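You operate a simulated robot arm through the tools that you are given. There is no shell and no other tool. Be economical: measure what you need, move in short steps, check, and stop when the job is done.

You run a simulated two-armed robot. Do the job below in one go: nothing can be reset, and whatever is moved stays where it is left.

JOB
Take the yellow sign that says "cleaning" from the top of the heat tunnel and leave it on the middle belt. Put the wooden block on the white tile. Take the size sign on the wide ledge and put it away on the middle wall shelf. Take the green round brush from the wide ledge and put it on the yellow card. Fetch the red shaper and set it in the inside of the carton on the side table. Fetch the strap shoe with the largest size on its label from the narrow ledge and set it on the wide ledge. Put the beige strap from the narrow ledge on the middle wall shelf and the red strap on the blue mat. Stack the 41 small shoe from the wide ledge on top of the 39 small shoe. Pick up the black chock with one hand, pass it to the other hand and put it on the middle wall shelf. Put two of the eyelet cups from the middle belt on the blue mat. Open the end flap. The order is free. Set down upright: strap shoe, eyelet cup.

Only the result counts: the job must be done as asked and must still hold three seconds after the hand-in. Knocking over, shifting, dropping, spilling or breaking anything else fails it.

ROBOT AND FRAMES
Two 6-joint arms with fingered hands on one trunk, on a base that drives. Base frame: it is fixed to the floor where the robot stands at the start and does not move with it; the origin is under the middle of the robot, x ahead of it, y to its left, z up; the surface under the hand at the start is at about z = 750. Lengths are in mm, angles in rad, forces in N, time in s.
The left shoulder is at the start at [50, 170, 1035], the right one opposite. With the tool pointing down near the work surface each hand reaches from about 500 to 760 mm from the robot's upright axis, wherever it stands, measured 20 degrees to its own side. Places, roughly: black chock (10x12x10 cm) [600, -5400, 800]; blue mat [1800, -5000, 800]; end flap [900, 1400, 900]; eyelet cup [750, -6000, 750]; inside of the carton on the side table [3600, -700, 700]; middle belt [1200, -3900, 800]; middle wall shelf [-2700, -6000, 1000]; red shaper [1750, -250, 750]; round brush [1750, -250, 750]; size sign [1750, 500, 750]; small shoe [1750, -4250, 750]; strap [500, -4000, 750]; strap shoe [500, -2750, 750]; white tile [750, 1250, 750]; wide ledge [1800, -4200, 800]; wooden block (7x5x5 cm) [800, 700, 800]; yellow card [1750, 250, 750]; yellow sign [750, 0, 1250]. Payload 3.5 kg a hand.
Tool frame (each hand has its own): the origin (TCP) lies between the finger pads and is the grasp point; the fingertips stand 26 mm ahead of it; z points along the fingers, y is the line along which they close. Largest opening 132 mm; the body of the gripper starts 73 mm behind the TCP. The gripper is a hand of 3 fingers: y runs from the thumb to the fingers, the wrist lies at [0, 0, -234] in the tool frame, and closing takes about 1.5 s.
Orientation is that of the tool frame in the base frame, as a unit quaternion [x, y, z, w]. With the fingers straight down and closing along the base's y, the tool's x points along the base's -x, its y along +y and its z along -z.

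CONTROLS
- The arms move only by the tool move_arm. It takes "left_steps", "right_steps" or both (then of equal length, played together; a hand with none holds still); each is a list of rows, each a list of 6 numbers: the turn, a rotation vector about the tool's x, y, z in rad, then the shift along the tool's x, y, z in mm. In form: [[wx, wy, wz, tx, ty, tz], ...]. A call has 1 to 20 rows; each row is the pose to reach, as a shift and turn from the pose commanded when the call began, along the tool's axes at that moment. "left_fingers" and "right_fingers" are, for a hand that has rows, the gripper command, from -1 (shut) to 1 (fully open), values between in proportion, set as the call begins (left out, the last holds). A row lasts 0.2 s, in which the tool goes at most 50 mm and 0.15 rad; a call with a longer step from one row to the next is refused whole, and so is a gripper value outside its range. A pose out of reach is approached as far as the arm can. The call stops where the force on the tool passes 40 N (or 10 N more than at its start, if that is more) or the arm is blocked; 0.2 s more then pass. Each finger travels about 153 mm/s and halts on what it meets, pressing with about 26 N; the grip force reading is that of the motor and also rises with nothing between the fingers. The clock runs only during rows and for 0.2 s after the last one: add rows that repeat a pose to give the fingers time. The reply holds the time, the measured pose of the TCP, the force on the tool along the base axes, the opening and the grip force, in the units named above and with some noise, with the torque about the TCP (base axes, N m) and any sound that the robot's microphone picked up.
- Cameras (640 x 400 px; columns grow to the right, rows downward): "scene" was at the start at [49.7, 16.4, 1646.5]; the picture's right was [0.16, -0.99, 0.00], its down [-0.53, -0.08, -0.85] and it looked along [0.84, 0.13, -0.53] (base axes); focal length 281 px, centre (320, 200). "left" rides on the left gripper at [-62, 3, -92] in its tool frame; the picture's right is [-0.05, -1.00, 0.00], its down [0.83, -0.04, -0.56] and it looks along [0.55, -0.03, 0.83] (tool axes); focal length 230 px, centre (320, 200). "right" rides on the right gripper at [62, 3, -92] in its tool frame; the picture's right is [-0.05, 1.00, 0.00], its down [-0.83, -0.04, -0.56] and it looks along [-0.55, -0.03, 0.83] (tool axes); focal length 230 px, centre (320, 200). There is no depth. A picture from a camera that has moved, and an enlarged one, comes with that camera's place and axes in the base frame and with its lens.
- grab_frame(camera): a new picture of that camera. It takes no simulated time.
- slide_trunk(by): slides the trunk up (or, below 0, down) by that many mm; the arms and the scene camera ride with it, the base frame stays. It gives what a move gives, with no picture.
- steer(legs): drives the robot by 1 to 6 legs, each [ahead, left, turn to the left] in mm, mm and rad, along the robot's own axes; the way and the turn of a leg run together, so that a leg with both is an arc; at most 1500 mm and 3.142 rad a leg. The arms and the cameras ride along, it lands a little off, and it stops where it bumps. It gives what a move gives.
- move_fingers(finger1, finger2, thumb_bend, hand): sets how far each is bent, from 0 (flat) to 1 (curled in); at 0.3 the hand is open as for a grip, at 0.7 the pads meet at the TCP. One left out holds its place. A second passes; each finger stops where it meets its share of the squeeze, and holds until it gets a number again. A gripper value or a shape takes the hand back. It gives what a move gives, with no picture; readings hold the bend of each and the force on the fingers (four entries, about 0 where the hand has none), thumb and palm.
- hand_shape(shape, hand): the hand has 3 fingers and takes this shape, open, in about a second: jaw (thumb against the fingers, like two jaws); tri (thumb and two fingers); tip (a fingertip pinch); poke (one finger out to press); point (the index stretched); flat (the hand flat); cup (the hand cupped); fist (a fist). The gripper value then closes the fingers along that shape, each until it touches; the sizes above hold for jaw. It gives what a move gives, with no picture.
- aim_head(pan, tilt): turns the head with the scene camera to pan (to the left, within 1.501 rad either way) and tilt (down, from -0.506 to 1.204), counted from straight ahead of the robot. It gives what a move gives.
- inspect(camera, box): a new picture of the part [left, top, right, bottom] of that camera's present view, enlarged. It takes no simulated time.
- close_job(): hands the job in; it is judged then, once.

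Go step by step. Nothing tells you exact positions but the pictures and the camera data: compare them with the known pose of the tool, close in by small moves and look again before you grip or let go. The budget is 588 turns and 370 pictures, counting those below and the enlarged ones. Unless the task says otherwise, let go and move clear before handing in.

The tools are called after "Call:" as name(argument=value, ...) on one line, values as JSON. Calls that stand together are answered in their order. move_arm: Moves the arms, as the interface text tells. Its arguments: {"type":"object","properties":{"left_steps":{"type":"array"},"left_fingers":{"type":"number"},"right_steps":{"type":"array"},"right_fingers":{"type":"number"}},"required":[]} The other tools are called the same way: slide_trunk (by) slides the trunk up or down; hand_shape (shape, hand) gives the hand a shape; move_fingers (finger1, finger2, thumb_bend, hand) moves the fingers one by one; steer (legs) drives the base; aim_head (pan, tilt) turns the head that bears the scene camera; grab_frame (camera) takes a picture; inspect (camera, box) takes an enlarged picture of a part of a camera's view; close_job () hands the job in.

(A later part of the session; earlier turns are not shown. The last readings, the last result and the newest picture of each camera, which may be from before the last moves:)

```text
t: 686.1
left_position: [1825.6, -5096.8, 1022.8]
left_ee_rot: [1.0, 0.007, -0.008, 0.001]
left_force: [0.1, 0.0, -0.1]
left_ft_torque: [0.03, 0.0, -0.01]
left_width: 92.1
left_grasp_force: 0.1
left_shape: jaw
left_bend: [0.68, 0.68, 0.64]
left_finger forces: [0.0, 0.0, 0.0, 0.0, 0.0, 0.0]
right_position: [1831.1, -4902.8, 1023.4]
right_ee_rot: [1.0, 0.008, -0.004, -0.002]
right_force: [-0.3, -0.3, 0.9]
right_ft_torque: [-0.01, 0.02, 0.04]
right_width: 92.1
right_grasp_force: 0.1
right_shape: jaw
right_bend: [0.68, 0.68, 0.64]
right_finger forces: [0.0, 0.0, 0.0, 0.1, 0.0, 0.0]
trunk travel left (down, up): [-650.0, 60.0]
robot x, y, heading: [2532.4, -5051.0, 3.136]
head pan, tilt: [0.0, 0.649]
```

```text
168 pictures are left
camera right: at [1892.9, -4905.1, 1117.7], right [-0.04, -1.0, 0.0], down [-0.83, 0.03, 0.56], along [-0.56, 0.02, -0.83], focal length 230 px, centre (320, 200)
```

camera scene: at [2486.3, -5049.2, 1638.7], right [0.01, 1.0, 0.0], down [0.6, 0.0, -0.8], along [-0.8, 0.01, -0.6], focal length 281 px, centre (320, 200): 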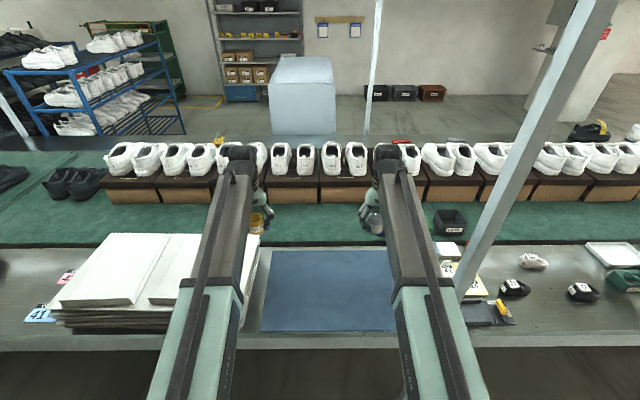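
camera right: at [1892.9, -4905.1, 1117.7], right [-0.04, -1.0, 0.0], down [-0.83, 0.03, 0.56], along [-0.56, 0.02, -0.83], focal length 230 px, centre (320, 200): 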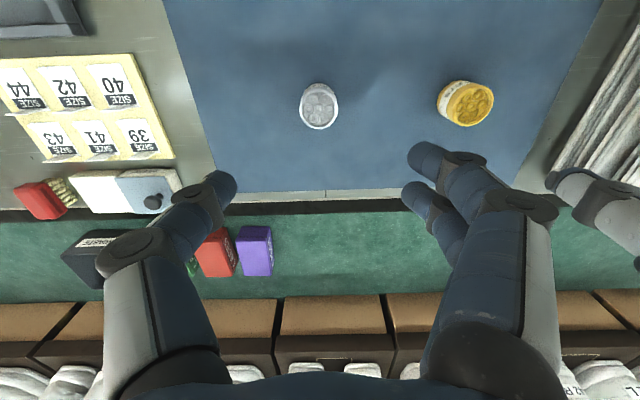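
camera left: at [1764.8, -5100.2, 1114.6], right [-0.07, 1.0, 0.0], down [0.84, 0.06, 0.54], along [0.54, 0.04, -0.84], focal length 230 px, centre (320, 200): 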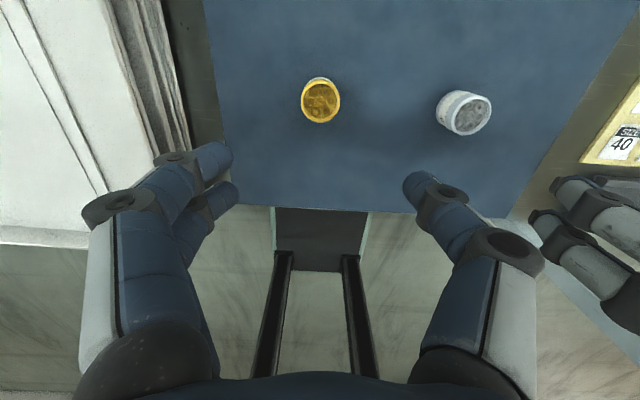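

Both cups stand on the mat. Next the small shoes: back off, pass the pole, and look.

Call:
steer(legs=[[-400, 0, 0], [0, -780, 0.006], [250, 0, 0]])

Call:
aim_head(pan=0.0, tilt=0.7)

Call:
grab_frame(camera="scene")

Call:
inspect(camera="scene", box=[200, 180, 440, 330])

```text
t: 693.8
left_position: [1964.3, -4310.5, 1020.9]
left_ee_rot: [1.0, 0.012, -0.007, 0.001]
left_force: [-0.4, -0.6, -0.7]
left_ft_torque: [-0.02, -0.02, 0.05]
left_width: 92.0
left_grasp_force: 0.1
left_shape: jaw
left_bend: [0.68, 0.68, 0.64]
left_finger forces: [0.1, 0.0, 0.0, 0.0, 0.0, 0.0]
right_position: [1968.9, -4116.9, 1022.2]
right_ee_rot: [1.0, 0.011, -0.003, -0.001]
right_force: [0.4, 0.5, 0.1]
right_ft_torque: [-0.01, -0.02, 0.03]
right_width: 92.2
right_grasp_force: 0.1
right_shape: jaw
right_bend: [0.68, 0.68, 0.64]
right_finger forces: [0.0, 0.0, 0.0, 0.0, 0.0, 0.0]
trunk travel left (down, up): [-650.0, 60.0]
robot x, y, heading: [2673.4, -4261.6, 3.14]
head pan, tilt: [0.0, 0.649]
```

```text
t: 694.5
left_position: [1965.8, -4310.6, 1021.5]
left_ee_rot: [1.0, 0.012, -0.009, 0.002]
left_force: [-0.2, 0.9, 1.0]
left_ft_torque: [-0.03, 0.01, 0.0]
left_width: 92.2
left_grasp_force: 0.1
left_shape: jaw
left_bend: [0.68, 0.68, 0.64]
left_finger forces: [0.0, 0.0, 0.0, 0.1, 0.0, 0.0]
right_position: [1969.0, -4116.2, 1022.5]
right_ee_rot: [1.0, 0.011, -0.004, -0.001]
right_force: [0.1, -0.4, -0.1]
right_ft_torque: [0.02, 0.02, -0.01]
right_width: 92.1
right_grasp_force: 0.1
right_shape: jaw
right_bend: [0.68, 0.68, 0.64]
right_finger forces: [0.1, 0.0, 0.0, 0.0, 0.1, 0.0]
trunk travel left (down, up): [-650.0, 60.0]
robot x, y, heading: [2672.9, -4262.3, 3.138]
head pan, tilt: [0.0, 0.7]
```

```text
167 pictures are left
camera scene: at [2629.9, -4258.1, 1634.4], right [0.0, 1.0, 0.0], down [0.64, 0.0, -0.77], along [-0.77, 0.0, -0.64], focal length 281 px, centre (320, 200)
```

scene: 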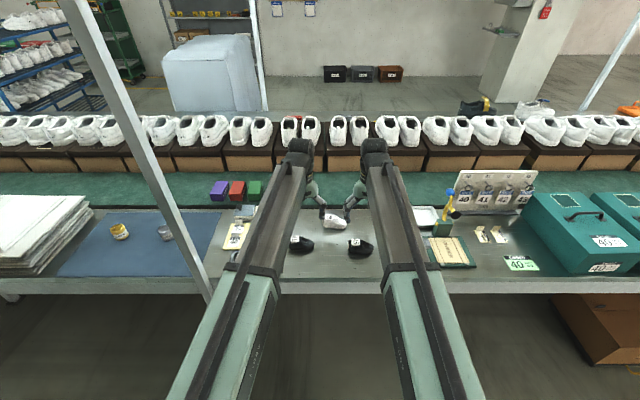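

```text
2.67 times, centred on (320, 255) of scene
camera zoom: at [2629.9, -4258.1, 1634.4], right [0.0, 1.0, 0.0], down [0.64, 0.0, -0.77], along [-0.77, 0.0, -0.64], focal length 749 px, centre (320, 53)
```

zoom: 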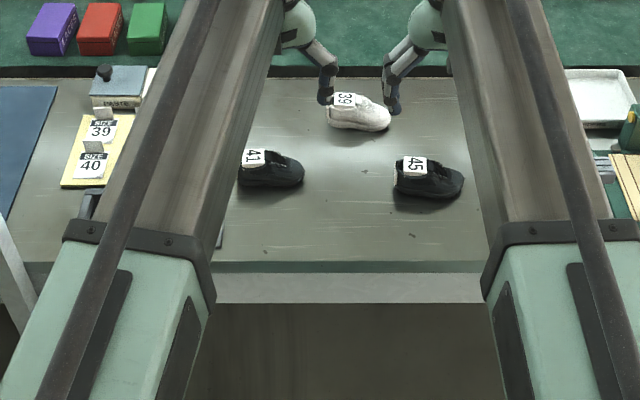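

Call:
move_arm(right_steps=[[0, 0, 0, 0, -40, -20], [0, 0, 0, 0, -80, -40], [0, 0, 0, 0, -120, -60], [0, 0, 0, 0, -160, -80], [0, 0, 0, 0, -160, -80], [0, 0, 0, 0, -160, -80], [0, 0, 0, 0, -160, -80], [0, 0, 0, 0, -160, -80], [0, 0, 0, 0, -160, -80], [0, 0, 0, 0, -160, -80], [0, 0, 0, 0, -160, -80], [0, 0, 0, 0, -160, -80]], left_steps=[[0, 0, -0.13, 0, 0, 0], [0, 0, -0.26, 0, 0, 0], [0, 0, -0.39, 0, 0, 0], [0, 0, -0.52, 0, 0, 0], [0, 0, -0.65, 0, 0, 0], [0, 0, -0.78, 0, 0, 0], [0, 0, -0.91, 0, 0, 0], [0, 0, -1.04, 0, 0, 0], [0, 0, -1.17, 0, 0, 0], [0, 0, -1.3, 0, 0, 0], [0, 0, -1.43, 0, 0, 0], [0, 0, -1.55, 0, 0, 0]], left_fingers=1)

Call:
steer(legs=[[200, 0, 0]])

Call:
grab_frame(camera="left")

Call:
grab_frame(camera="right")

```text
t: 697.1
left_position: [1964.9, -4311.8, 1021.8]
left_ee_rot: [0.809, 0.588, -0.008, -0.004]
left_force: [-0.9, -0.2, 0.1]
left_ft_torque: [0.01, 0.0, -0.04]
left_width: 132.0
left_grasp_force: 0.2
left_shape: jaw
left_bend: [0.3, 0.3, 0.3]
left_finger forces: [0.1, 0.0, 0.0, 0.1, 0.0, 0.0]
left hand out of reach, approached as far as the arm can: row 10, 11, 12
right_position: [1963.7, -3957.2, 1101.8]
right_ee_rot: [1.0, 0.011, -0.004, -0.002]
right_force: [0.5, 0.1, -0.6]
right_ft_torque: [-0.03, -0.03, -0.01]
right_width: 92.4
right_grasp_force: 0.0
right_shape: jaw
right_bend: [0.68, 0.68, 0.64]
right_finger forces: [0.0, 0.1, 0.0, 0.0, 0.0, 0.0]
trunk travel left (down, up): [-650.0, 60.0]
robot x, y, heading: [2674.4, -4257.6, 3.142]
head pan, tilt: [0.0, 0.7]
```

```text
t: 698.7
left_position: [1761.8, -4310.2, 1022.5]
left_ee_rot: [0.81, 0.587, -0.007, -0.003]
left_force: [0.1, 1.2, 0.4]
left_ft_torque: [0.0, -0.05, 0.02]
left_width: 131.9
left_grasp_force: 0.1
left_shape: jaw
left_bend: [0.3, 0.3, 0.3]
left_finger forces: [0.0, 0.1, 0.0, 0.0, 0.0, 0.0]
right_position: [1760.3, -3954.1, 1100.6]
right_ee_rot: [1.0, 0.009, -0.002, -0.002]
right_force: [-0.7, 0.1, -1.3]
right_ft_torque: [0.01, -0.04, 0.01]
right_width: 92.2
right_grasp_force: 0.0
right_shape: jaw
right_bend: [0.68, 0.68, 0.64]
right_finger forces: [0.0, 0.0, 0.1, 0.1, 0.0, 0.0]
trunk travel left (down, up): [-650.0, 60.0]
robot x, y, heading: [2471.3, -4261.0, 3.139]
head pan, tilt: [0.0, 0.7]
```

```text
165 pictures are left
camera left: at [1746.9, -4367.3, 1112.2], right [-0.97, 0.26, 0.01], down [0.23, 0.8, 0.55], along [0.13, 0.53, -0.83], focal length 230 px, centre (320, 200)
```

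left: 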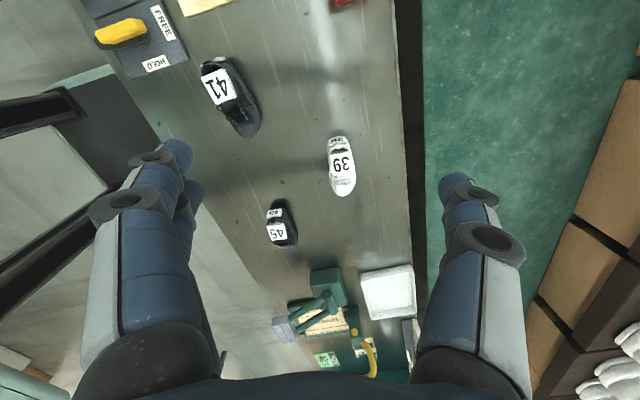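

```text
164 pictures are left
camera right: at [1823.8, -3957.0, 1195.4], right [-0.03, -1.0, 0.0], down [-0.83, 0.03, 0.56], along [-0.56, 0.02, -0.83], focal length 230 px, centre (320, 200)
```

right: 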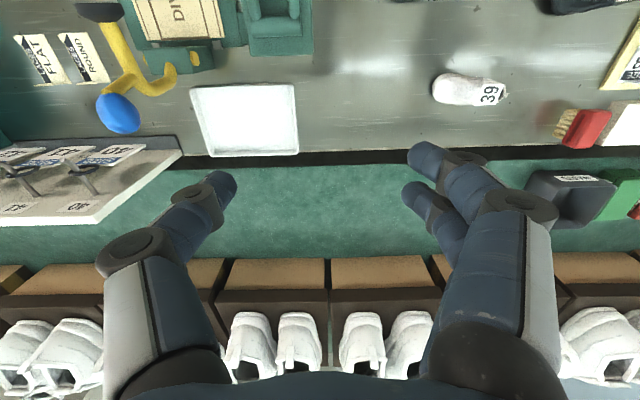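

Call:
steer(legs=[[0, -290, 0], [50, 0, 0]])

Call:
move_arm(left_steps=[[0, 0, 0, 0, 0, -15], [0, 0, -0.1, 14, 43, -30], [0, 0, -0.2, 28, 86, -30], [0, 0, -0.3, 42, 129, -30], [0, 0, -0.36, 60, 172, -30], [0, 0, -0.36, 75, 205, -30]])

Call:
grab_frame(camera="left")

```text
t: 701.2
left_position: [1711.7, -4017.0, 1020.5]
left_ee_rot: [0.81, 0.587, -0.007, -0.004]
left_force: [-0.4, 0.2, -0.2]
left_ft_torque: [-0.02, -0.04, 0.01]
left_width: 132.1
left_grasp_force: 0.0
left_shape: jaw
left_bend: [0.3, 0.3, 0.3]
left_finger forces: [0.0, 0.0, 0.0, 0.0, 0.0, 0.0]
right_position: [1713.9, -3661.8, 1100.4]
right_ee_rot: [1.0, 0.009, -0.002, -0.001]
right_force: [0.1, 0.6, -0.5]
right_ft_torque: [-0.01, -0.05, 0.01]
right_width: 92.0
right_grasp_force: 0.1
right_shape: jaw
right_bend: [0.68, 0.68, 0.64]
right_finger forces: [0.0, 0.0, 0.0, 0.0, 0.1, 0.0]
trunk travel left (down, up): [-650.0, 60.0]
robot x, y, heading: [2423.0, -3967.1, 3.141]
head pan, tilt: [0.0, 0.7]
```

```text
t: 702.6
left_position: [1923.7, -4179.3, 1036.7]
left_ee_rot: [0.72, 0.694, 0.001, -0.015]
left_force: [0.1, -0.6, -0.3]
left_ft_torque: [0.02, 0.02, 0.01]
left_width: 131.9
left_grasp_force: 0.0
left_shape: jaw
left_bend: [0.3, 0.3, 0.3]
left_finger forces: [0.1, 0.0, 0.0, 0.0, 0.0, 0.1]
left hand out of reach, approached as far as the arm can: row 2, 3, 4, 5, 6
right_position: [1713.8, -3663.1, 1100.7]
right_ee_rot: [1.0, 0.009, -0.005, -0.002]
right_force: [-0.2, -0.7, -0.4]
right_ft_torque: [0.0, 0.01, -0.04]
right_width: 92.2
right_grasp_force: 0.0
right_shape: jaw
right_bend: [0.68, 0.68, 0.64]
right_finger forces: [0.1, 0.0, 0.0, 0.0, 0.1, 0.0]
trunk travel left (down, up): [-650.0, 60.0]
robot x, y, heading: [2422.9, -3968.1, 3.139]
head pan, tilt: [0.0, 0.7]
```

```text
163 pictures are left
camera left: at [1926.4, -4242.9, 1126.9], right [-1.0, -0.02, 0.02], down [0.0, 0.82, 0.57], along [-0.03, 0.57, -0.82], focal length 230 px, centre (320, 200)
```

left: 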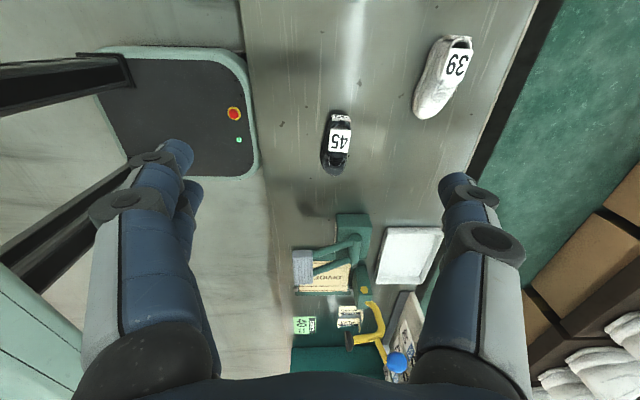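

Call:
move_arm(left_steps=[[0, 0, -0.03, -40, -11, 0], [0, 0, -0.06, -80, -22, 0], [0, 0, -0.09, -120, -33, 20], [0, 0, -0.09, -160, -43, 40], [0, 0, -0.09, -165, -43, 85], [0, 0, -0.09, -165, -43, 130]])

Call:
grab_frame(camera="left")

```text
t: 704.0
left_position: [1873.5, -4340.0, 906.8]
left_ee_rot: [0.687, 0.726, 0.001, -0.014]
left_force: [0.7, 0.3, 0.2]
left_ft_torque: [-0.01, 0.01, 0.0]
left_width: 131.7
left_grasp_force: 0.0
left_shape: jaw
left_bend: [0.3, 0.3, 0.3]
left_finger forces: [0.1, 0.0, 0.0, 0.0, 0.0, 0.0]
right_position: [1714.3, -3663.3, 1101.4]
right_ee_rot: [1.0, 0.009, -0.004, -0.002]
right_force: [-0.1, -0.8, 0.0]
right_ft_torque: [-0.01, -0.01, 0.0]
right_width: 92.1
right_grasp_force: 0.0
right_shape: jaw
right_bend: [0.68, 0.68, 0.64]
right_finger forces: [0.0, 0.1, 0.0, 0.1, 0.0, 0.0]
trunk travel left (down, up): [-650.0, 60.0]
robot x, y, heading: [2418.6, -3969.7, 3.139]
head pan, tilt: [0.0, 0.7]
```

```text
162 pictures are left
camera left: at [1881.2, -4404.0, 996.4], right [-0.99, -0.11, 0.02], down [-0.08, 0.81, 0.57], along [-0.08, 0.57, -0.82], focal length 230 px, centre (320, 200)
```

left: 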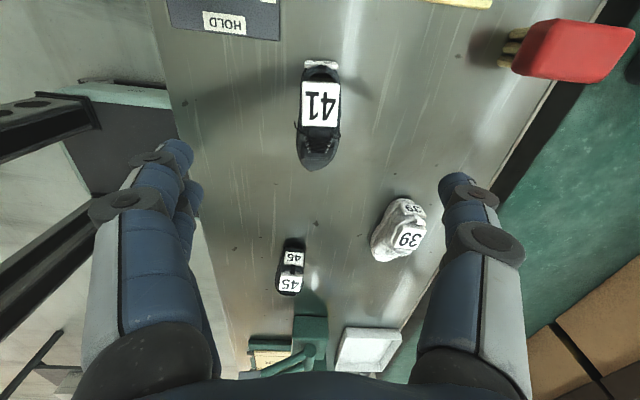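

Call:
move_arm(left_steps=[[0, 0, 0, -8, -2, 45], [0, 0, 0, -8, -2, 90], [0, 0, 0, -8, -2, 125]])

Call:
move_arm(left_steps=[[0, 0, 0, 0, 0, 0], [0, 0, 0, 0, 0, 0], [0, 0, 0, 0, 0, 0], [0, 0, 0, 0, 0, 0], [0, 0, 0, 0, 0, 0], [0, 0, 0, 0, 0, 0], [0, 0, 0, 0, 0, 0]], left_fingers=-1)

Call:
grab_frame(camera="left")

```text
t: 704.8
left_position: [1869.8, -4343.8, 780.6]
left_ee_rot: [0.688, 0.726, 0.002, -0.015]
left_force: [0.5, -0.9, 0.0]
left_ft_torque: [0.03, -0.05, 0.02]
left_width: 132.1
left_grasp_force: 0.0
left_shape: jaw
left_bend: [0.3, 0.3, 0.3]
left_finger forces: [0.0, 0.1, 0.0, 0.1, 0.1, 0.0]
right_position: [1714.4, -3663.0, 1101.8]
right_ee_rot: [1.0, 0.01, -0.003, -0.002]
right_force: [1.1, -0.2, 0.2]
right_ft_torque: [-0.04, 0.01, 0.03]
right_width: 91.9
right_grasp_force: 0.0
right_shape: jaw
right_bend: [0.68, 0.68, 0.64]
right_finger forces: [0.0, 0.1, 0.0, 0.0, 0.1, 0.0]
trunk travel left (down, up): [-650.0, 60.0]
robot x, y, heading: [2420.2, -3966.5, 3.135]
head pan, tilt: [0.0, 0.7]
```

```text
t: 706.4
left_position: [1869.9, -4344.9, 780.1]
left_ee_rot: [0.687, 0.726, 0.001, -0.014]
left_force: [0.0, -0.2, 1.2]
left_ft_torque: [0.02, 0.02, -0.03]
left_width: 36.9
left_grasp_force: 26.0
left_shape: jaw
left_bend: [0.73, 0.73, 0.7]
left_finger forces: [11.8, 11.7, 0.1, 0.0, 23.5, 0.0]
right_position: [1714.2, -3662.8, 1102.7]
right_ee_rot: [1.0, 0.01, -0.004, -0.003]
right_force: [0.7, -0.2, 0.9]
right_ft_torque: [-0.01, 0.0, 0.01]
right_width: 92.2
right_grasp_force: 0.0
right_shape: jaw
right_bend: [0.68, 0.68, 0.64]
right_finger forces: [0.1, 0.1, 0.0, 0.1, 0.0, 0.0]
trunk travel left (down, up): [-650.0, 60.0]
robot x, y, heading: [2422.8, -3968.1, 3.141]
head pan, tilt: [0.0, 0.7]
```

```text
161 pictures are left
camera left: at [1878.0, -4407.4, 870.4], right [-0.99, -0.11, 0.02], down [-0.08, 0.81, 0.57], along [-0.08, 0.57, -0.82], focal length 230 px, centre (320, 200)
```

left: 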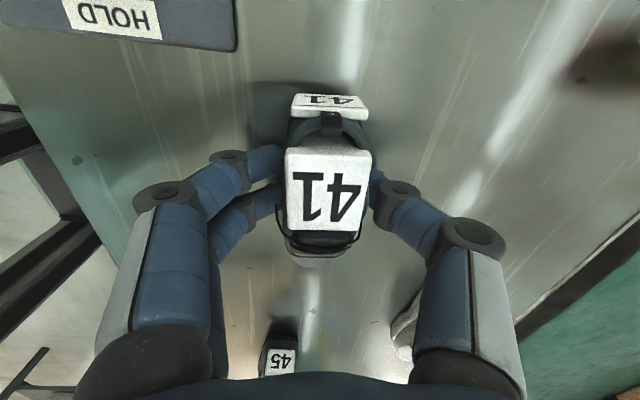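

Shoe 41 gripped. Lift and move over shoe 39.

Call:
move_arm(left_steps=[[0, 0, 0, 0, 0, -20], [0, 0, 0, 0, 0, -60], [0, 0, 0, 0, 0, -100], [0, 0, 0, 0, 0, -140]])

Call:
move_arm(left_steps=[[0, 0, 0, 25, -30, 0], [0, 0, 0, 50, -60, 0], [0, 0, 0, 75, -90, 0], [0, 0, 0, 75, -125, 0]])

Call:
grab_frame(camera="left")

Call:
inspect(camera="scene", box=[120, 180, 360, 330])

```text
t: 707.4
left_position: [1872.4, -4349.6, 917.1]
left_ee_rot: [0.687, 0.726, 0.001, -0.015]
left_force: [-0.1, 0.6, -1.9]
left_ft_torque: [-0.04, 0.01, 0.01]
left_width: 36.8
left_grasp_force: 26.0
left_shape: jaw
left_bend: [0.73, 0.73, 0.7]
left_finger forces: [11.8, 11.8, 0.0, 0.1, 23.7, 0.0]
right_position: [1714.0, -3662.7, 1102.4]
right_ee_rot: [1.0, 0.01, -0.005, -0.002]
right_force: [0.7, 0.5, 0.6]
right_ft_torque: [0.01, 0.0, -0.02]
right_width: 92.0
right_grasp_force: 0.2
right_shape: jaw
right_bend: [0.68, 0.68, 0.64]
right_finger forces: [0.1, 0.0, 0.1, 0.0, 0.1, 0.2]
trunk travel left (down, up): [-650.0, 60.0]
robot x, y, heading: [2420.6, -3969.1, 3.142]
head pan, tilt: [0.0, 0.7]
```

```text
t: 708.4
left_position: [1742.3, -4281.1, 923.8]
left_ee_rot: [0.687, 0.726, 0.001, -0.015]
left_force: [0.3, 0.3, -0.5]
left_ft_torque: [0.0, 0.0, -0.03]
left_width: 36.9
left_grasp_force: 25.7
left_shape: jaw
left_bend: [0.73, 0.73, 0.7]
left_finger forces: [11.7, 11.8, 0.0, 0.0, 23.6, 0.1]
right_position: [1713.5, -3663.9, 1101.5]
right_ee_rot: [1.0, 0.01, -0.003, -0.002]
right_force: [0.2, 0.7, -0.2]
right_ft_torque: [0.0, 0.01, 0.0]
right_width: 92.1
right_grasp_force: 0.0
right_shape: jaw
right_bend: [0.68, 0.68, 0.64]
right_finger forces: [0.0, 0.0, 0.1, 0.0, 0.0, 0.0]
trunk travel left (down, up): [-650.0, 60.0]
robot x, y, heading: [2421.3, -3968.8, 3.137]
head pan, tilt: [0.0, 0.7]
```

```text
160 pictures are left
camera left: at [1751.0, -4344.0, 1012.3], right [-0.99, -0.11, 0.02], down [-0.08, 0.81, 0.57], along [-0.08, 0.57, -0.82], focal length 230 px, centre (320, 200)
```

left: 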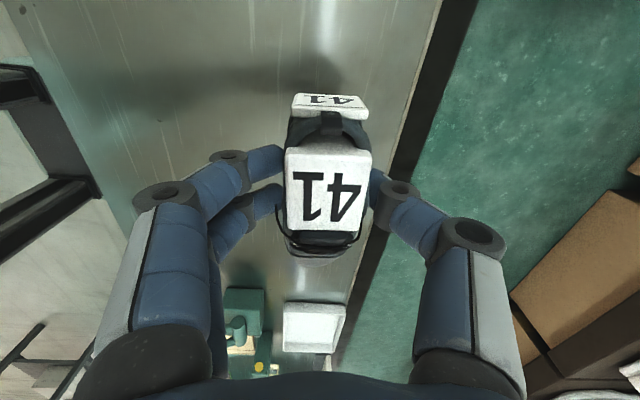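

```text
2.67 times, centred on (240, 255) of scene
camera zoom: at [2377.5, -3966.9, 1634.3], right [0.0, 1.0, 0.0], down [0.64, 0.0, -0.76], along [-0.76, 0.0, -0.64], focal length 749 px, centre (533, 53)
```

zoom: 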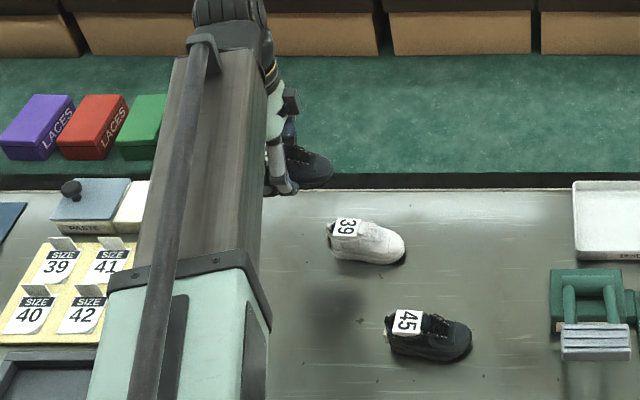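

Call:
move_arm(left_steps=[[0, 0, 0, 27, 4, 0], [0, 0, 0, 55, 8, 0], [0, 0, 0, 82, 12, 0], [0, 0, 0, 82, 12, 25]])

Call:
grab_frame(camera="left")

Call:
inspect(camera="scene", box=[180, 190, 340, 310])

```text
t: 709.4
left_position: [1756.0, -4227.4, 897.5]
left_ee_rot: [0.697, 0.716, 0.006, -0.02]
left_force: [-0.2, 0.2, -0.6]
left_ft_torque: [-0.01, 0.01, -0.02]
left_width: 36.7
left_grasp_force: 26.2
left_shape: jaw
left_bend: [0.73, 0.73, 0.7]
left_finger forces: [11.8, 11.7, 0.1, 0.0, 23.6, 0.0]
left hand out of reach, approached as far as the arm can: row 2, 3, 4
right_position: [1713.2, -3664.1, 1100.9]
right_ee_rot: [1.0, 0.009, -0.004, -0.001]
right_force: [-0.5, 0.1, -0.4]
right_ft_torque: [0.0, 0.04, 0.0]
right_width: 92.1
right_grasp_force: 0.1
right_shape: jaw
right_bend: [0.68, 0.68, 0.64]
right_finger forces: [0.0, 0.0, 0.0, 0.0, 0.1, 0.1]
trunk travel left (down, up): [-650.0, 60.0]
robot x, y, heading: [2425.3, -3969.3, 3.135]
head pan, tilt: [0.0, 0.7]
```

```text
158 pictures are left
camera left: at [1762.4, -4291.5, 986.6], right [-1.0, -0.08, 0.02], down [-0.05, 0.81, 0.58], along [-0.06, 0.58, -0.81], focal length 230 px, centre (320, 200)
```

left: 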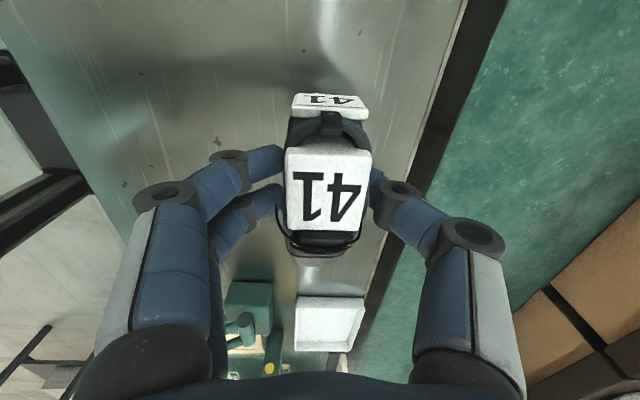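

```text
3.33 times, centred on (260, 250) of scene
camera zoom: at [2377.6, -3966.8, 1634.4], right [0.0, 1.0, 0.0], down [0.64, 0.0, -0.76], along [-0.76, 0.0, -0.64], focal length 936 px, centre (520, 33)
```

zoom: 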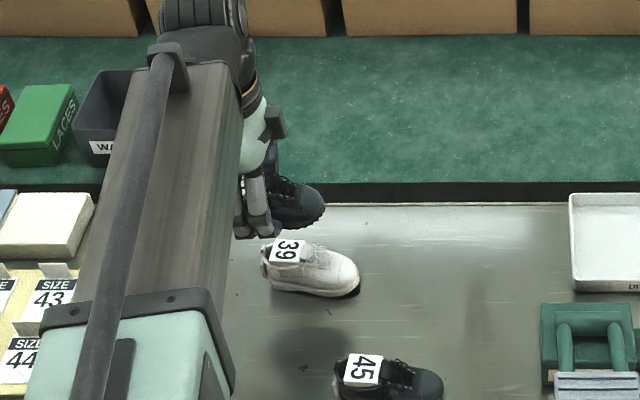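

Call:
steer(legs=[[0, -30, 0]])

Call:
inspect(camera="scene", box=[180, 190, 340, 310])

```text
t: 710.2
left_position: [1755.9, -4194.9, 897.9]
left_ee_rot: [0.697, 0.716, 0.004, -0.019]
left_force: [0.6, 0.5, -1.2]
left_ft_torque: [-0.02, -0.02, -0.01]
left_width: 37.0
left_grasp_force: 26.2
left_shape: jaw
left_bend: [0.73, 0.73, 0.7]
left_finger forces: [11.8, 11.7, 0.1, 0.1, 23.6, 0.0]
right_position: [1713.4, -3630.6, 1101.8]
right_ee_rot: [1.0, 0.01, -0.004, 0.0]
right_force: [-0.5, 0.8, 0.2]
right_ft_torque: [-0.03, -0.03, 0.0]
right_width: 92.2
right_grasp_force: 0.1
right_shape: jaw
right_bend: [0.68, 0.68, 0.64]
right_finger forces: [0.1, 0.0, 0.1, 0.1, 0.1, 0.0]
trunk travel left (down, up): [-650.0, 60.0]
robot x, y, heading: [2426.2, -3940.7, 3.141]
head pan, tilt: [0.0, 0.7]
```

```text
3.33 times, centred on (260, 250) of scene
camera zoom: at [2378.1, -3933.2, 1634.4], right [0.0, 1.0, 0.0], down [0.64, 0.0, -0.76], along [-0.76, 0.0, -0.64], focal length 936 px, centre (520, 33)
```

zoom: 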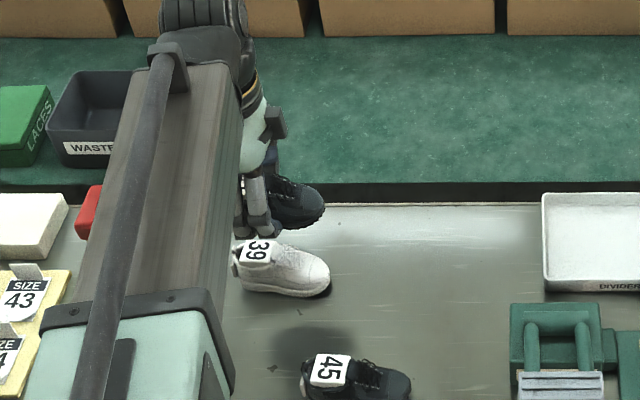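

Call:
move_arm(left_steps=[[0, 0, 0, -8, 0, 12], [0, 0, 0, -8, 0, 24], [0, 0, 0, -8, 0, 34]])

Call:
inspect(camera="scene", box=[180, 190, 340, 310])

Call:
grab_frame(camera="left")

```text
t: 711.0
left_position: [1756.7, -4201.7, 863.5]
left_ee_rot: [0.697, 0.716, 0.005, -0.019]
left_force: [-0.1, 0.2, 0.1]
left_ft_torque: [0.04, 0.02, 0.0]
left_width: 36.9
left_grasp_force: 25.8
left_shape: jaw
left_bend: [0.73, 0.73, 0.7]
left_finger forces: [11.8, 11.9, 0.1, 0.1, 23.6, 0.0]
right_position: [1714.8, -3631.5, 1101.9]
right_ee_rot: [1.0, 0.009, -0.005, -0.001]
right_force: [-0.8, 0.1, 0.2]
right_ft_torque: [0.02, -0.02, -0.01]
right_width: 92.0
right_grasp_force: 0.0
right_shape: jaw
right_bend: [0.68, 0.68, 0.64]
right_finger forces: [0.1, 0.0, 0.0, 0.0, 0.0, 0.1]
trunk travel left (down, up): [-650.0, 60.0]
robot x, y, heading: [2421.9, -3937.8, 3.139]
head pan, tilt: [0.0, 0.7]
```

```text
3.33 times, centred on (260, 250) of scene
camera zoom: at [2378.0, -3936.1, 1634.4], right [0.0, 1.0, 0.0], down [0.64, 0.0, -0.76], along [-0.76, 0.0, -0.64], focal length 936 px, centre (520, 33)
```

zoom: 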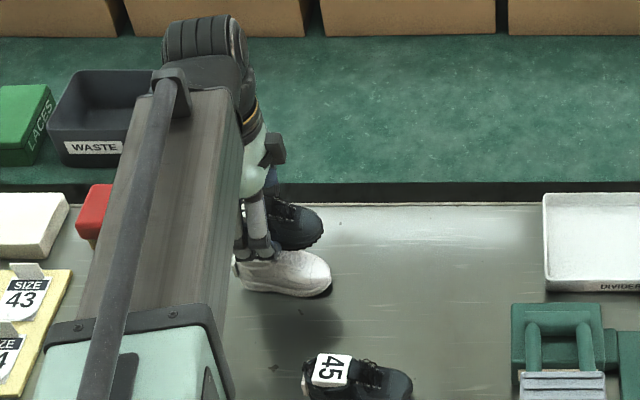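

```text
154 pictures are left
camera left: at [1762.7, -4266.8, 951.6], right [-1.0, -0.08, 0.02], down [-0.05, 0.81, 0.58], along [-0.06, 0.58, -0.81], focal length 230 px, centre (320, 200)
```

left: 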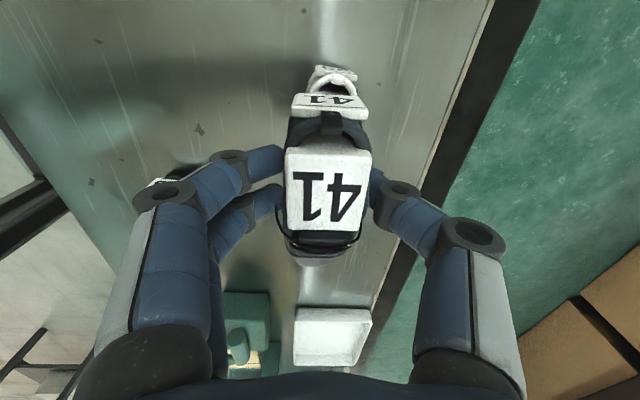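

Call:
move_arm(left_steps=[[0, 0, 0, 0, -4, 4], [0, 0, 0, 0, -4, 8], [0, 0, 0, 0, -4, 11], [0, 0, 0, 0, -4, 14], [0, 0, 0, 0, -4, 17], [0, 0, 0, 0, -4, 20], [0, 0, 0, 0, -4, 23], [0, 0, 0, 0, -4, 26], [0, 0, 0, 0, -4, 29]])

Call:
inspect(camera="scene", box=[180, 190, 340, 310])

```text
t: 713.0
left_position: [1751.5, -4203.2, 833.5]
left_ee_rot: [0.698, 0.716, 0.005, -0.019]
left_force: [0.0, 0.2, -1.4]
left_ft_torque: [0.0, 0.01, -0.03]
left_width: 36.9
left_grasp_force: 26.0
left_shape: jaw
left_bend: [0.73, 0.73, 0.7]
left_finger forces: [11.8, 11.8, 0.1, 0.0, 23.6, 0.0]
right_position: [1714.5, -3631.7, 1102.0]
right_ee_rot: [1.0, 0.01, -0.005, -0.001]
right_force: [-0.5, 0.7, 0.3]
right_ft_torque: [0.01, -0.01, 0.04]
right_width: 92.2
right_grasp_force: 0.1
right_shape: jaw
right_bend: [0.68, 0.68, 0.64]
right_finger forces: [0.0, 0.1, 0.0, 0.0, 0.1, 0.1]
trunk travel left (down, up): [-650.0, 60.0]
robot x, y, heading: [2420.4, -3938.0, 3.137]
head pan, tilt: [0.0, 0.7]
```

```text
3.33 times, centred on (260, 250) of scene
camera zoom: at [2378.0, -3936.3, 1634.4], right [0.0, 1.0, 0.0], down [0.64, 0.0, -0.76], along [-0.76, 0.0, -0.64], focal length 936 px, centre (520, 33)
```

zoom: 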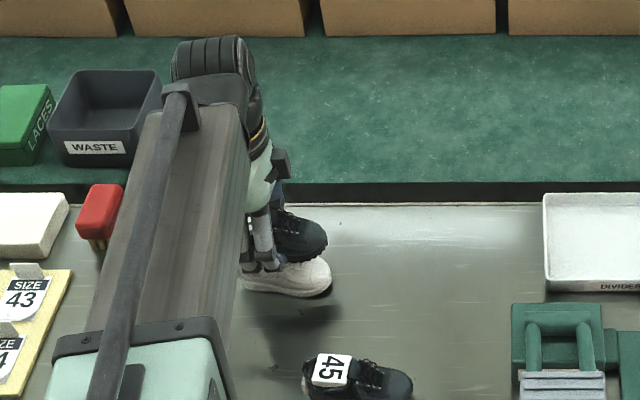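

Call:
move_arm(left_steps=[[0, 0, 0, 0, 0, 2], [0, 0, 0, 0, 0, 4], [0, 0, 0, 0, 0, 6], [0, 0, 0, 0, 0, 8], [0, 0, 0, 0, 0, 10], [0, 0, 0, 0, 0, 12], [0, 0, 0, 0, 0, 14], [0, 0, 0, 0, 0, 16], [0, 0, 0, 0, 0, 18], [0, 0, 0, 0, 0, 20]])

Call:
grab_frame(camera="left")

```text
t: 714.5
left_position: [1750.2, -4202.5, 827.6]
left_ee_rot: [0.698, 0.716, 0.002, -0.021]
left_force: [6.0, 0.6, 26.5]
left_ft_torque: [0.02, -0.2, -0.03]
left_width: 39.7
left_grasp_force: 25.9
left_shape: jaw
left_bend: [0.74, 0.74, 0.71]
left_finger forces: [16.2, 16.0, 0.1, 0.0, 26.1, 0.0]
right_position: [1715.7, -3631.8, 1103.8]
right_ee_rot: [1.0, 0.011, -0.005, -0.002]
right_force: [-0.5, -0.1, -0.3]
right_ft_torque: [0.01, -0.03, -0.03]
right_width: 92.2
right_grasp_force: 0.0
right_shape: jaw
right_bend: [0.68, 0.68, 0.64]
right_finger forces: [0.0, 0.1, 0.0, 0.0, 0.0, 0.0]
trunk travel left (down, up): [-650.0, 60.0]
robot x, y, heading: [2422.3, -3941.0, 3.135]
head pan, tilt: [0.0, 0.7]
stopped in row 7 (left hand): the force on the tool passed its limit at 42 N (the readings are from after the stop); the commanded pose is now the measured one
```

```text
152 pictures are left
camera left: at [1757.2, -4266.3, 917.5], right [-1.0, -0.08, 0.03], down [-0.05, 0.81, 0.58], along [-0.07, 0.58, -0.81], focal length 230 px, centre (320, 200)
```

left: 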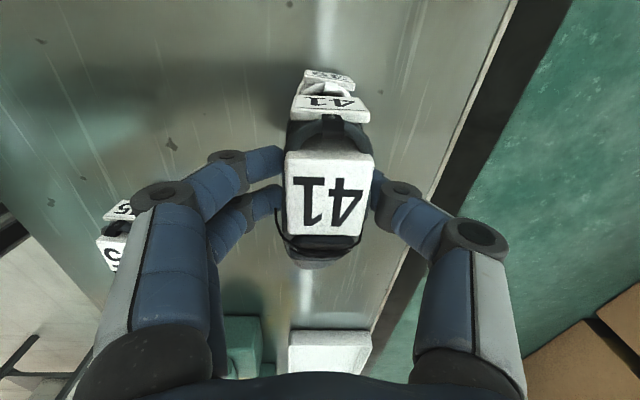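

Call:
move_arm(left_steps=[[0, 0, 0, 0, 0, -2], [0, 0, 0, 0, 0, -2], [0, 0, 0, 0, 0, -2]])

Call:
move_arm(left_steps=[[0, 0, 0, 0, 0, 0], [0, 0, 0, 0, 0, 0], [0, 0, 0, 0, 0, 0], [0, 0, 0, 0, 0, 0]], left_fingers=0.2)

Call:
grab_frame(camera="left")

Call:
inspect(camera="scene", box=[180, 190, 340, 310])

```text
t: 715.3
left_position: [1751.4, -4202.9, 829.0]
left_ee_rot: [0.698, 0.716, 0.002, -0.021]
left_force: [3.3, 0.5, 19.9]
left_ft_torque: [-0.02, -0.12, 0.01]
left_width: 39.7
left_grasp_force: 26.1
left_shape: jaw
left_bend: [0.74, 0.74, 0.71]
left_finger forces: [14.8, 14.8, 0.1, 0.0, 27.2, 0.0]
right_position: [1714.5, -3631.8, 1102.9]
right_ee_rot: [1.0, 0.009, -0.006, 0.0]
right_force: [-0.1, -0.7, 0.2]
right_ft_torque: [0.04, 0.02, 0.02]
right_width: 92.1
right_grasp_force: 0.1
right_shape: jaw
right_bend: [0.68, 0.68, 0.64]
right_finger forces: [0.0, 0.0, 0.1, 0.0, 0.0, 0.1]
trunk travel left (down, up): [-650.0, 60.0]
robot x, y, heading: [2421.1, -3937.4, 3.141]
head pan, tilt: [0.0, 0.7]
```

```text
t: 716.3
left_position: [1748.9, -4203.6, 826.9]
left_ee_rot: [0.698, 0.716, 0.003, -0.02]
left_force: [-0.2, -0.2, 0.1]
left_ft_torque: [-0.01, -0.02, -0.02]
left_width: 78.7
left_grasp_force: 0.1
left_shape: jaw
left_bend: [0.71, 0.71, 0.71]
left_finger forces: [0.0, 0.0, 0.1, 0.1, 0.0, 0.1]
right_position: [1714.1, -3632.2, 1101.3]
right_ee_rot: [1.0, 0.01, -0.004, -0.002]
right_force: [-0.7, 0.1, -0.2]
right_ft_torque: [0.0, -0.01, 0.01]
right_width: 92.1
right_grasp_force: 0.0
right_shape: jaw
right_bend: [0.68, 0.68, 0.64]
right_finger forces: [0.1, 0.0, 0.1, 0.0, 0.1, 0.1]
trunk travel left (down, up): [-650.0, 60.0]
robot x, y, heading: [2422.6, -3937.7, 3.139]
head pan, tilt: [0.0, 0.7]
```

```text
151 pictures are left
camera left: at [1756.5, -4266.7, 916.3], right [-1.0, -0.08, 0.02], down [-0.05, 0.81, 0.58], along [-0.06, 0.58, -0.81], focal length 230 px, centre (320, 200)
```

left: 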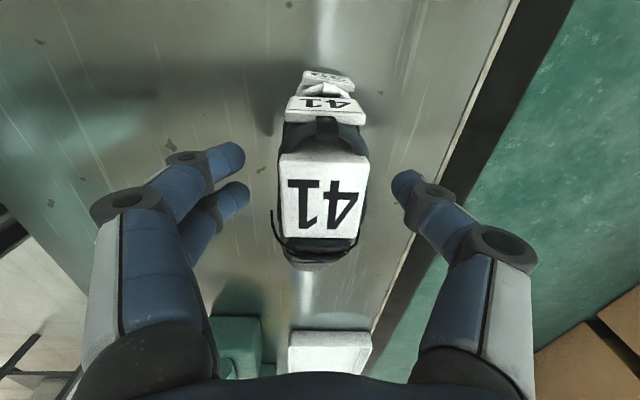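

```text
3.33 times, centred on (260, 250) of scene
camera zoom: at [2378.4, -3936.2, 1634.3], right [0.0, 1.0, 0.0], down [0.64, 0.0, -0.77], along [-0.77, 0.0, -0.64], focal length 936 px, centre (520, 33)
```

zoom: 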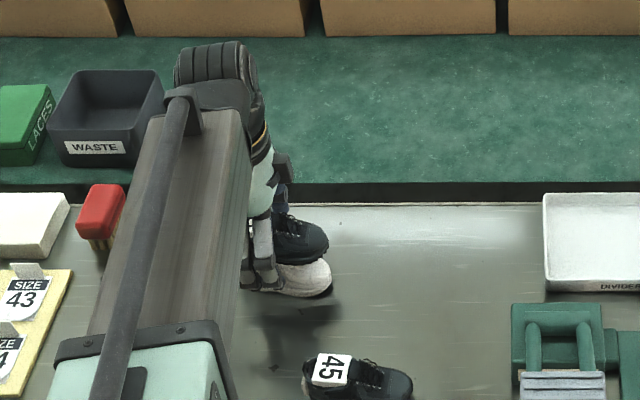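

Call:
move_arm(left_steps=[[0, 0, 0, 0, 0, -20], [0, 0, 0, 0, 0, -50], [0, 0, 0, 0, 0, -90], [0, 0, 0, 0, 0, -135], [0, 0, 0, 0, 0, -180]])

Call:
grab_frame(camera="left")

Call:
inspect(camera="scene", box=[180, 190, 340, 310])

```text
t: 717.5
left_position: [1758.3, -4211.6, 1006.4]
left_ee_rot: [0.698, 0.716, 0.003, -0.021]
left_force: [0.6, -0.3, 0.2]
left_ft_torque: [0.02, 0.01, -0.03]
left_width: 78.6
left_grasp_force: 0.1
left_shape: jaw
left_bend: [0.71, 0.71, 0.71]
left_finger forces: [0.0, 0.0, 0.1, 0.0, 0.1, 0.0]
right_position: [1715.2, -3631.6, 1103.1]
right_ee_rot: [1.0, 0.01, -0.004, -0.002]
right_force: [0.1, -0.3, 0.7]
right_ft_torque: [0.03, 0.0, -0.02]
right_width: 92.2
right_grasp_force: 0.0
right_shape: jaw
right_bend: [0.68, 0.68, 0.64]
right_finger forces: [0.0, 0.0, 0.1, 0.0, 0.0, 0.0]
trunk travel left (down, up): [-650.0, 60.0]
robot x, y, heading: [2419.4, -3938.9, 3.137]
head pan, tilt: [0.0, 0.7]
```

```text
149 pictures are left
camera left: at [1765.0, -4275.8, 1095.2], right [-1.0, -0.08, 0.02], down [-0.05, 0.81, 0.58], along [-0.06, 0.58, -0.81], focal length 230 px, centre (320, 200)
```

left: 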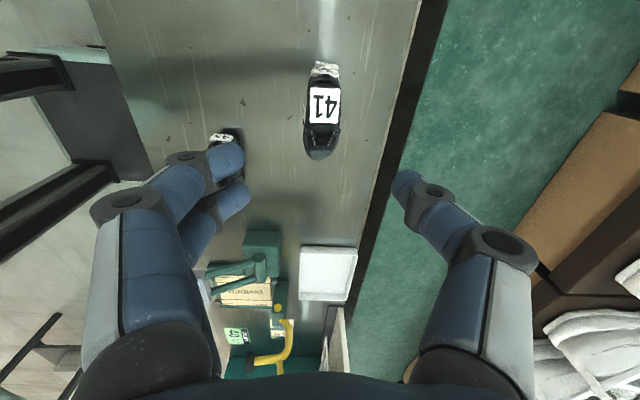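

```text
3.33 times, centred on (260, 250) of scene
camera zoom: at [2378.5, -3936.2, 1634.3], right [0.0, 1.0, 0.0], down [0.64, 0.0, -0.77], along [-0.77, 0.0, -0.64], focal length 936 px, centre (520, 33)
```

zoom: 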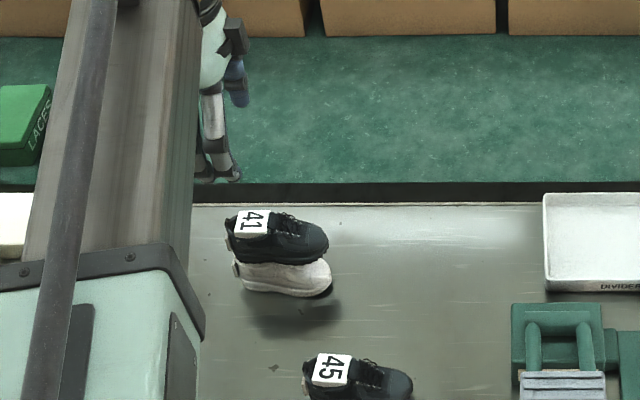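

41 is stacked on 39. Now back to the near side by the north for the strap shoe and red strap.

Call:
steer(legs=[[-180, 0, 0], [0, 0, -1.569], [1450, 0, 0], [1450, 0, 0]])

Call:
aim_head(pan=0.0, tilt=0.35)

Call:
grab_frame(camera="scene")

```text
t: 736.5
left_position: [2382.9, -377.4, 1005.3]
left_ee_rot: [1.0, 0.009, 0.016, -0.012]
left_force: [0.7, -1.2, 0.0]
left_ft_torque: [-0.02, -0.02, 0.04]
left_width: 79.0
left_grasp_force: 0.1
left_shape: jaw
left_bend: [0.71, 0.71, 0.71]
left_finger forces: [0.1, 0.0, 0.0, 0.0, 0.0, 0.1]
right_position: [2962.4, -338.5, 1102.1]
right_ee_rot: [0.71, -0.704, -0.002, -0.003]
right_force: [-0.8, -0.3, 0.4]
right_ft_torque: [-0.05, 0.04, -0.02]
right_width: 92.1
right_grasp_force: 0.0
right_shape: jaw
right_bend: [0.68, 0.68, 0.64]
right_finger forces: [0.0, 0.1, 0.0, 0.0, 0.0, 0.0]
trunk travel left (down, up): [-650.0, 60.0]
robot x, y, heading: [2652.2, -1042.3, 1.552]
head pan, tilt: [0.0, 0.7]
```

```text
t: 737.3
left_position: [2382.1, -375.8, 1005.8]
left_ee_rot: [1.0, 0.009, 0.016, -0.012]
left_force: [0.2, 0.8, 0.1]
left_ft_torque: [-0.02, 0.01, -0.01]
left_width: 78.7
left_grasp_force: 0.1
left_shape: jaw
left_bend: [0.71, 0.71, 0.71]
left_finger forces: [0.0, 0.1, 0.0, 0.0, 0.1, 0.0]
right_position: [2962.3, -338.8, 1102.8]
right_ee_rot: [0.71, -0.704, -0.001, -0.005]
right_force: [-0.4, 0.5, 1.1]
right_ft_torque: [-0.01, 0.02, 0.02]
right_width: 92.1
right_grasp_force: 0.1
right_shape: jaw
right_bend: [0.68, 0.68, 0.64]
right_finger forces: [0.0, 0.0, 0.0, 0.1, 0.0, 0.0]
trunk travel left (down, up): [-650.0, 60.0]
robot x, y, heading: [2650.4, -1044.9, 1.559]
head pan, tilt: [0.0, 0.351]
```

```text
147 pictures are left
camera scene: at [2651.1, -987.6, 1665.7], right [1.0, -0.01, 0.0], down [0.0, -0.34, -0.94], along [0.01, 0.94, -0.34], focal length 281 px, centre (320, 200)
```

scene: 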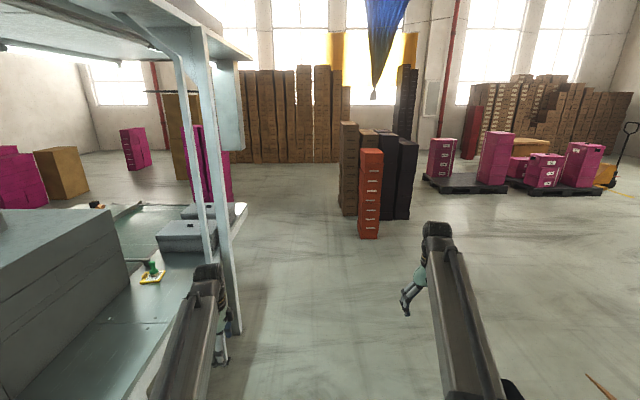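

Call:
steer(legs=[[1450, 60, 0.012], [1450, 0, 0], [520, 0, 0], [0, 430, 0], [1130, 0, 0]])

Call:
steer(legs=[[0, 0, 1.571], [1400, 0, 0], [1200, 0, 0]])

```text
t: 761.4
left_position: [1984.8, 4156.0, 1006.0]
left_ee_rot: [1.0, 0.002, 0.016, -0.014]
left_force: [-0.6, 0.3, -0.6]
left_ft_torque: [-0.05, -0.03, 0.01]
left_width: 78.7
left_grasp_force: 0.2
left_shape: jaw
left_bend: [0.71, 0.71, 0.71]
left_finger forces: [0.0, 0.0, 0.0, 0.0, 0.0, 0.1]
right_position: [2564.7, 4185.5, 1101.6]
right_ee_rot: [-0.705, 0.709, 0.001, 0.005]
right_force: [0.2, -0.1, -0.2]
right_ft_torque: [0.0, 0.01, 0.0]
right_width: 91.8
right_grasp_force: 0.1
right_shape: jaw
right_bend: [0.68, 0.68, 0.64]
right_finger forces: [0.0, 0.1, 0.0, 0.0, 0.0, 0.0]
trunk travel left (down, up): [-650.0, 60.0]
robot x, y, heading: [2238.4, 3482.1, 1.543]
head pan, tilt: [0.0, 0.351]
```

```text
t: 777.9
left_position: [-1028.1, 3342.4, 1004.4]
left_ee_rot: [0.713, 0.701, 0.003, -0.02]
left_force: [-0.5, 0.0, 0.1]
left_ft_torque: [0.01, -0.01, -0.01]
left_width: 78.8
left_grasp_force: 0.1
left_shape: jaw
left_bend: [0.71, 0.71, 0.71]
left_finger forces: [0.1, 0.0, 0.1, 0.1, 0.0, 0.0]
right_position: [-1046.6, 3924.2, 1101.8]
right_ee_rot: [1.0, -0.011, -0.003, -0.001]
right_force: [-0.4, 1.1, 0.8]
right_ft_torque: [0.01, -0.02, 0.0]
right_width: 92.2
right_grasp_force: 0.1
right_shape: jaw
right_bend: [0.68, 0.68, 0.64]
right_finger forces: [0.0, 0.0, 0.0, 0.0, 0.0, 0.0]
trunk travel left (down, up): [-650.0, 60.0]
robot x, y, heading: [-352.9, 3589.4, 3.104]
head pan, tilt: [0.0, 0.351]
```

Call:
steer(legs=[[0, 0, 1.605], [0, -130, 0], [1450, 0, 0], [1450, 0, 0], [1450, 0, 0]])

Call:
aim_head(pan=0.4, tilt=0.4)

Call:
grab_frame(camera="scene")

```text
t: 803.7
left_position: [-102.0, -1457.9, 1006.0]
left_ee_rot: [-0.026, 0.999, -0.013, -0.016]
left_force: [0.3, 0.4, 0.0]
left_ft_torque: [0.01, 0.02, 0.02]
left_width: 79.0
left_grasp_force: 0.0
left_shape: jaw
left_bend: [0.71, 0.71, 0.71]
left_finger forces: [0.1, 0.1, 0.1, 0.1, 0.1, 0.0]
right_position: [-679.6, -1514.6, 1101.6]
right_ee_rot: [0.693, 0.721, -0.004, 0.001]
right_force: [-0.8, -0.2, 1.0]
right_ft_torque: [0.0, 0.04, 0.02]
right_width: 92.2
right_grasp_force: 0.1
right_shape: jaw
right_bend: [0.68, 0.68, 0.64]
right_finger forces: [0.0, 0.0, 0.0, 0.0, 0.0, 0.0]
trunk travel left (down, up): [-650.0, 60.0]
robot x, y, heading: [-385.0, -799.5, -1.551]
head pan, tilt: [0.0, 0.351]
```

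```text
t: 804.6
left_position: [-101.3, -1458.0, 1005.9]
left_ee_rot: [-0.025, 0.999, -0.013, -0.017]
left_force: [0.5, -0.1, -0.2]
left_ft_torque: [-0.03, -0.05, -0.01]
left_width: 78.8
left_grasp_force: 0.2
left_shape: jaw
left_bend: [0.71, 0.71, 0.71]
left_finger forces: [0.0, 0.1, 0.0, 0.0, 0.1, 0.0]
right_position: [-679.6, -1514.7, 1102.8]
right_ee_rot: [0.692, 0.722, -0.005, 0.003]
right_force: [0.1, 0.3, 1.0]
right_ft_torque: [0.03, -0.03, 0.01]
right_width: 92.3
right_grasp_force: 0.1
right_shape: jaw
right_bend: [0.68, 0.68, 0.64]
right_finger forces: [0.0, 0.0, 0.0, 0.0, 0.1, 0.0]
trunk travel left (down, up): [-650.0, 60.0]
robot x, y, heading: [-389.4, -801.4, -1.548]
head pan, tilt: [0.4, 0.4]
```

```text
146 pictures are left
camera scene: at [-351.4, -842.9, 1661.2], right [-0.91, -0.41, 0.0], down [-0.16, 0.36, -0.92], along [0.37, -0.84, -0.39], focal length 281 px, centre (320, 200)
```

scene: 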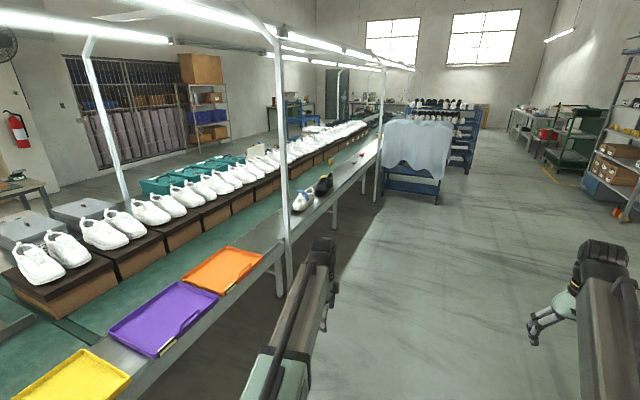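

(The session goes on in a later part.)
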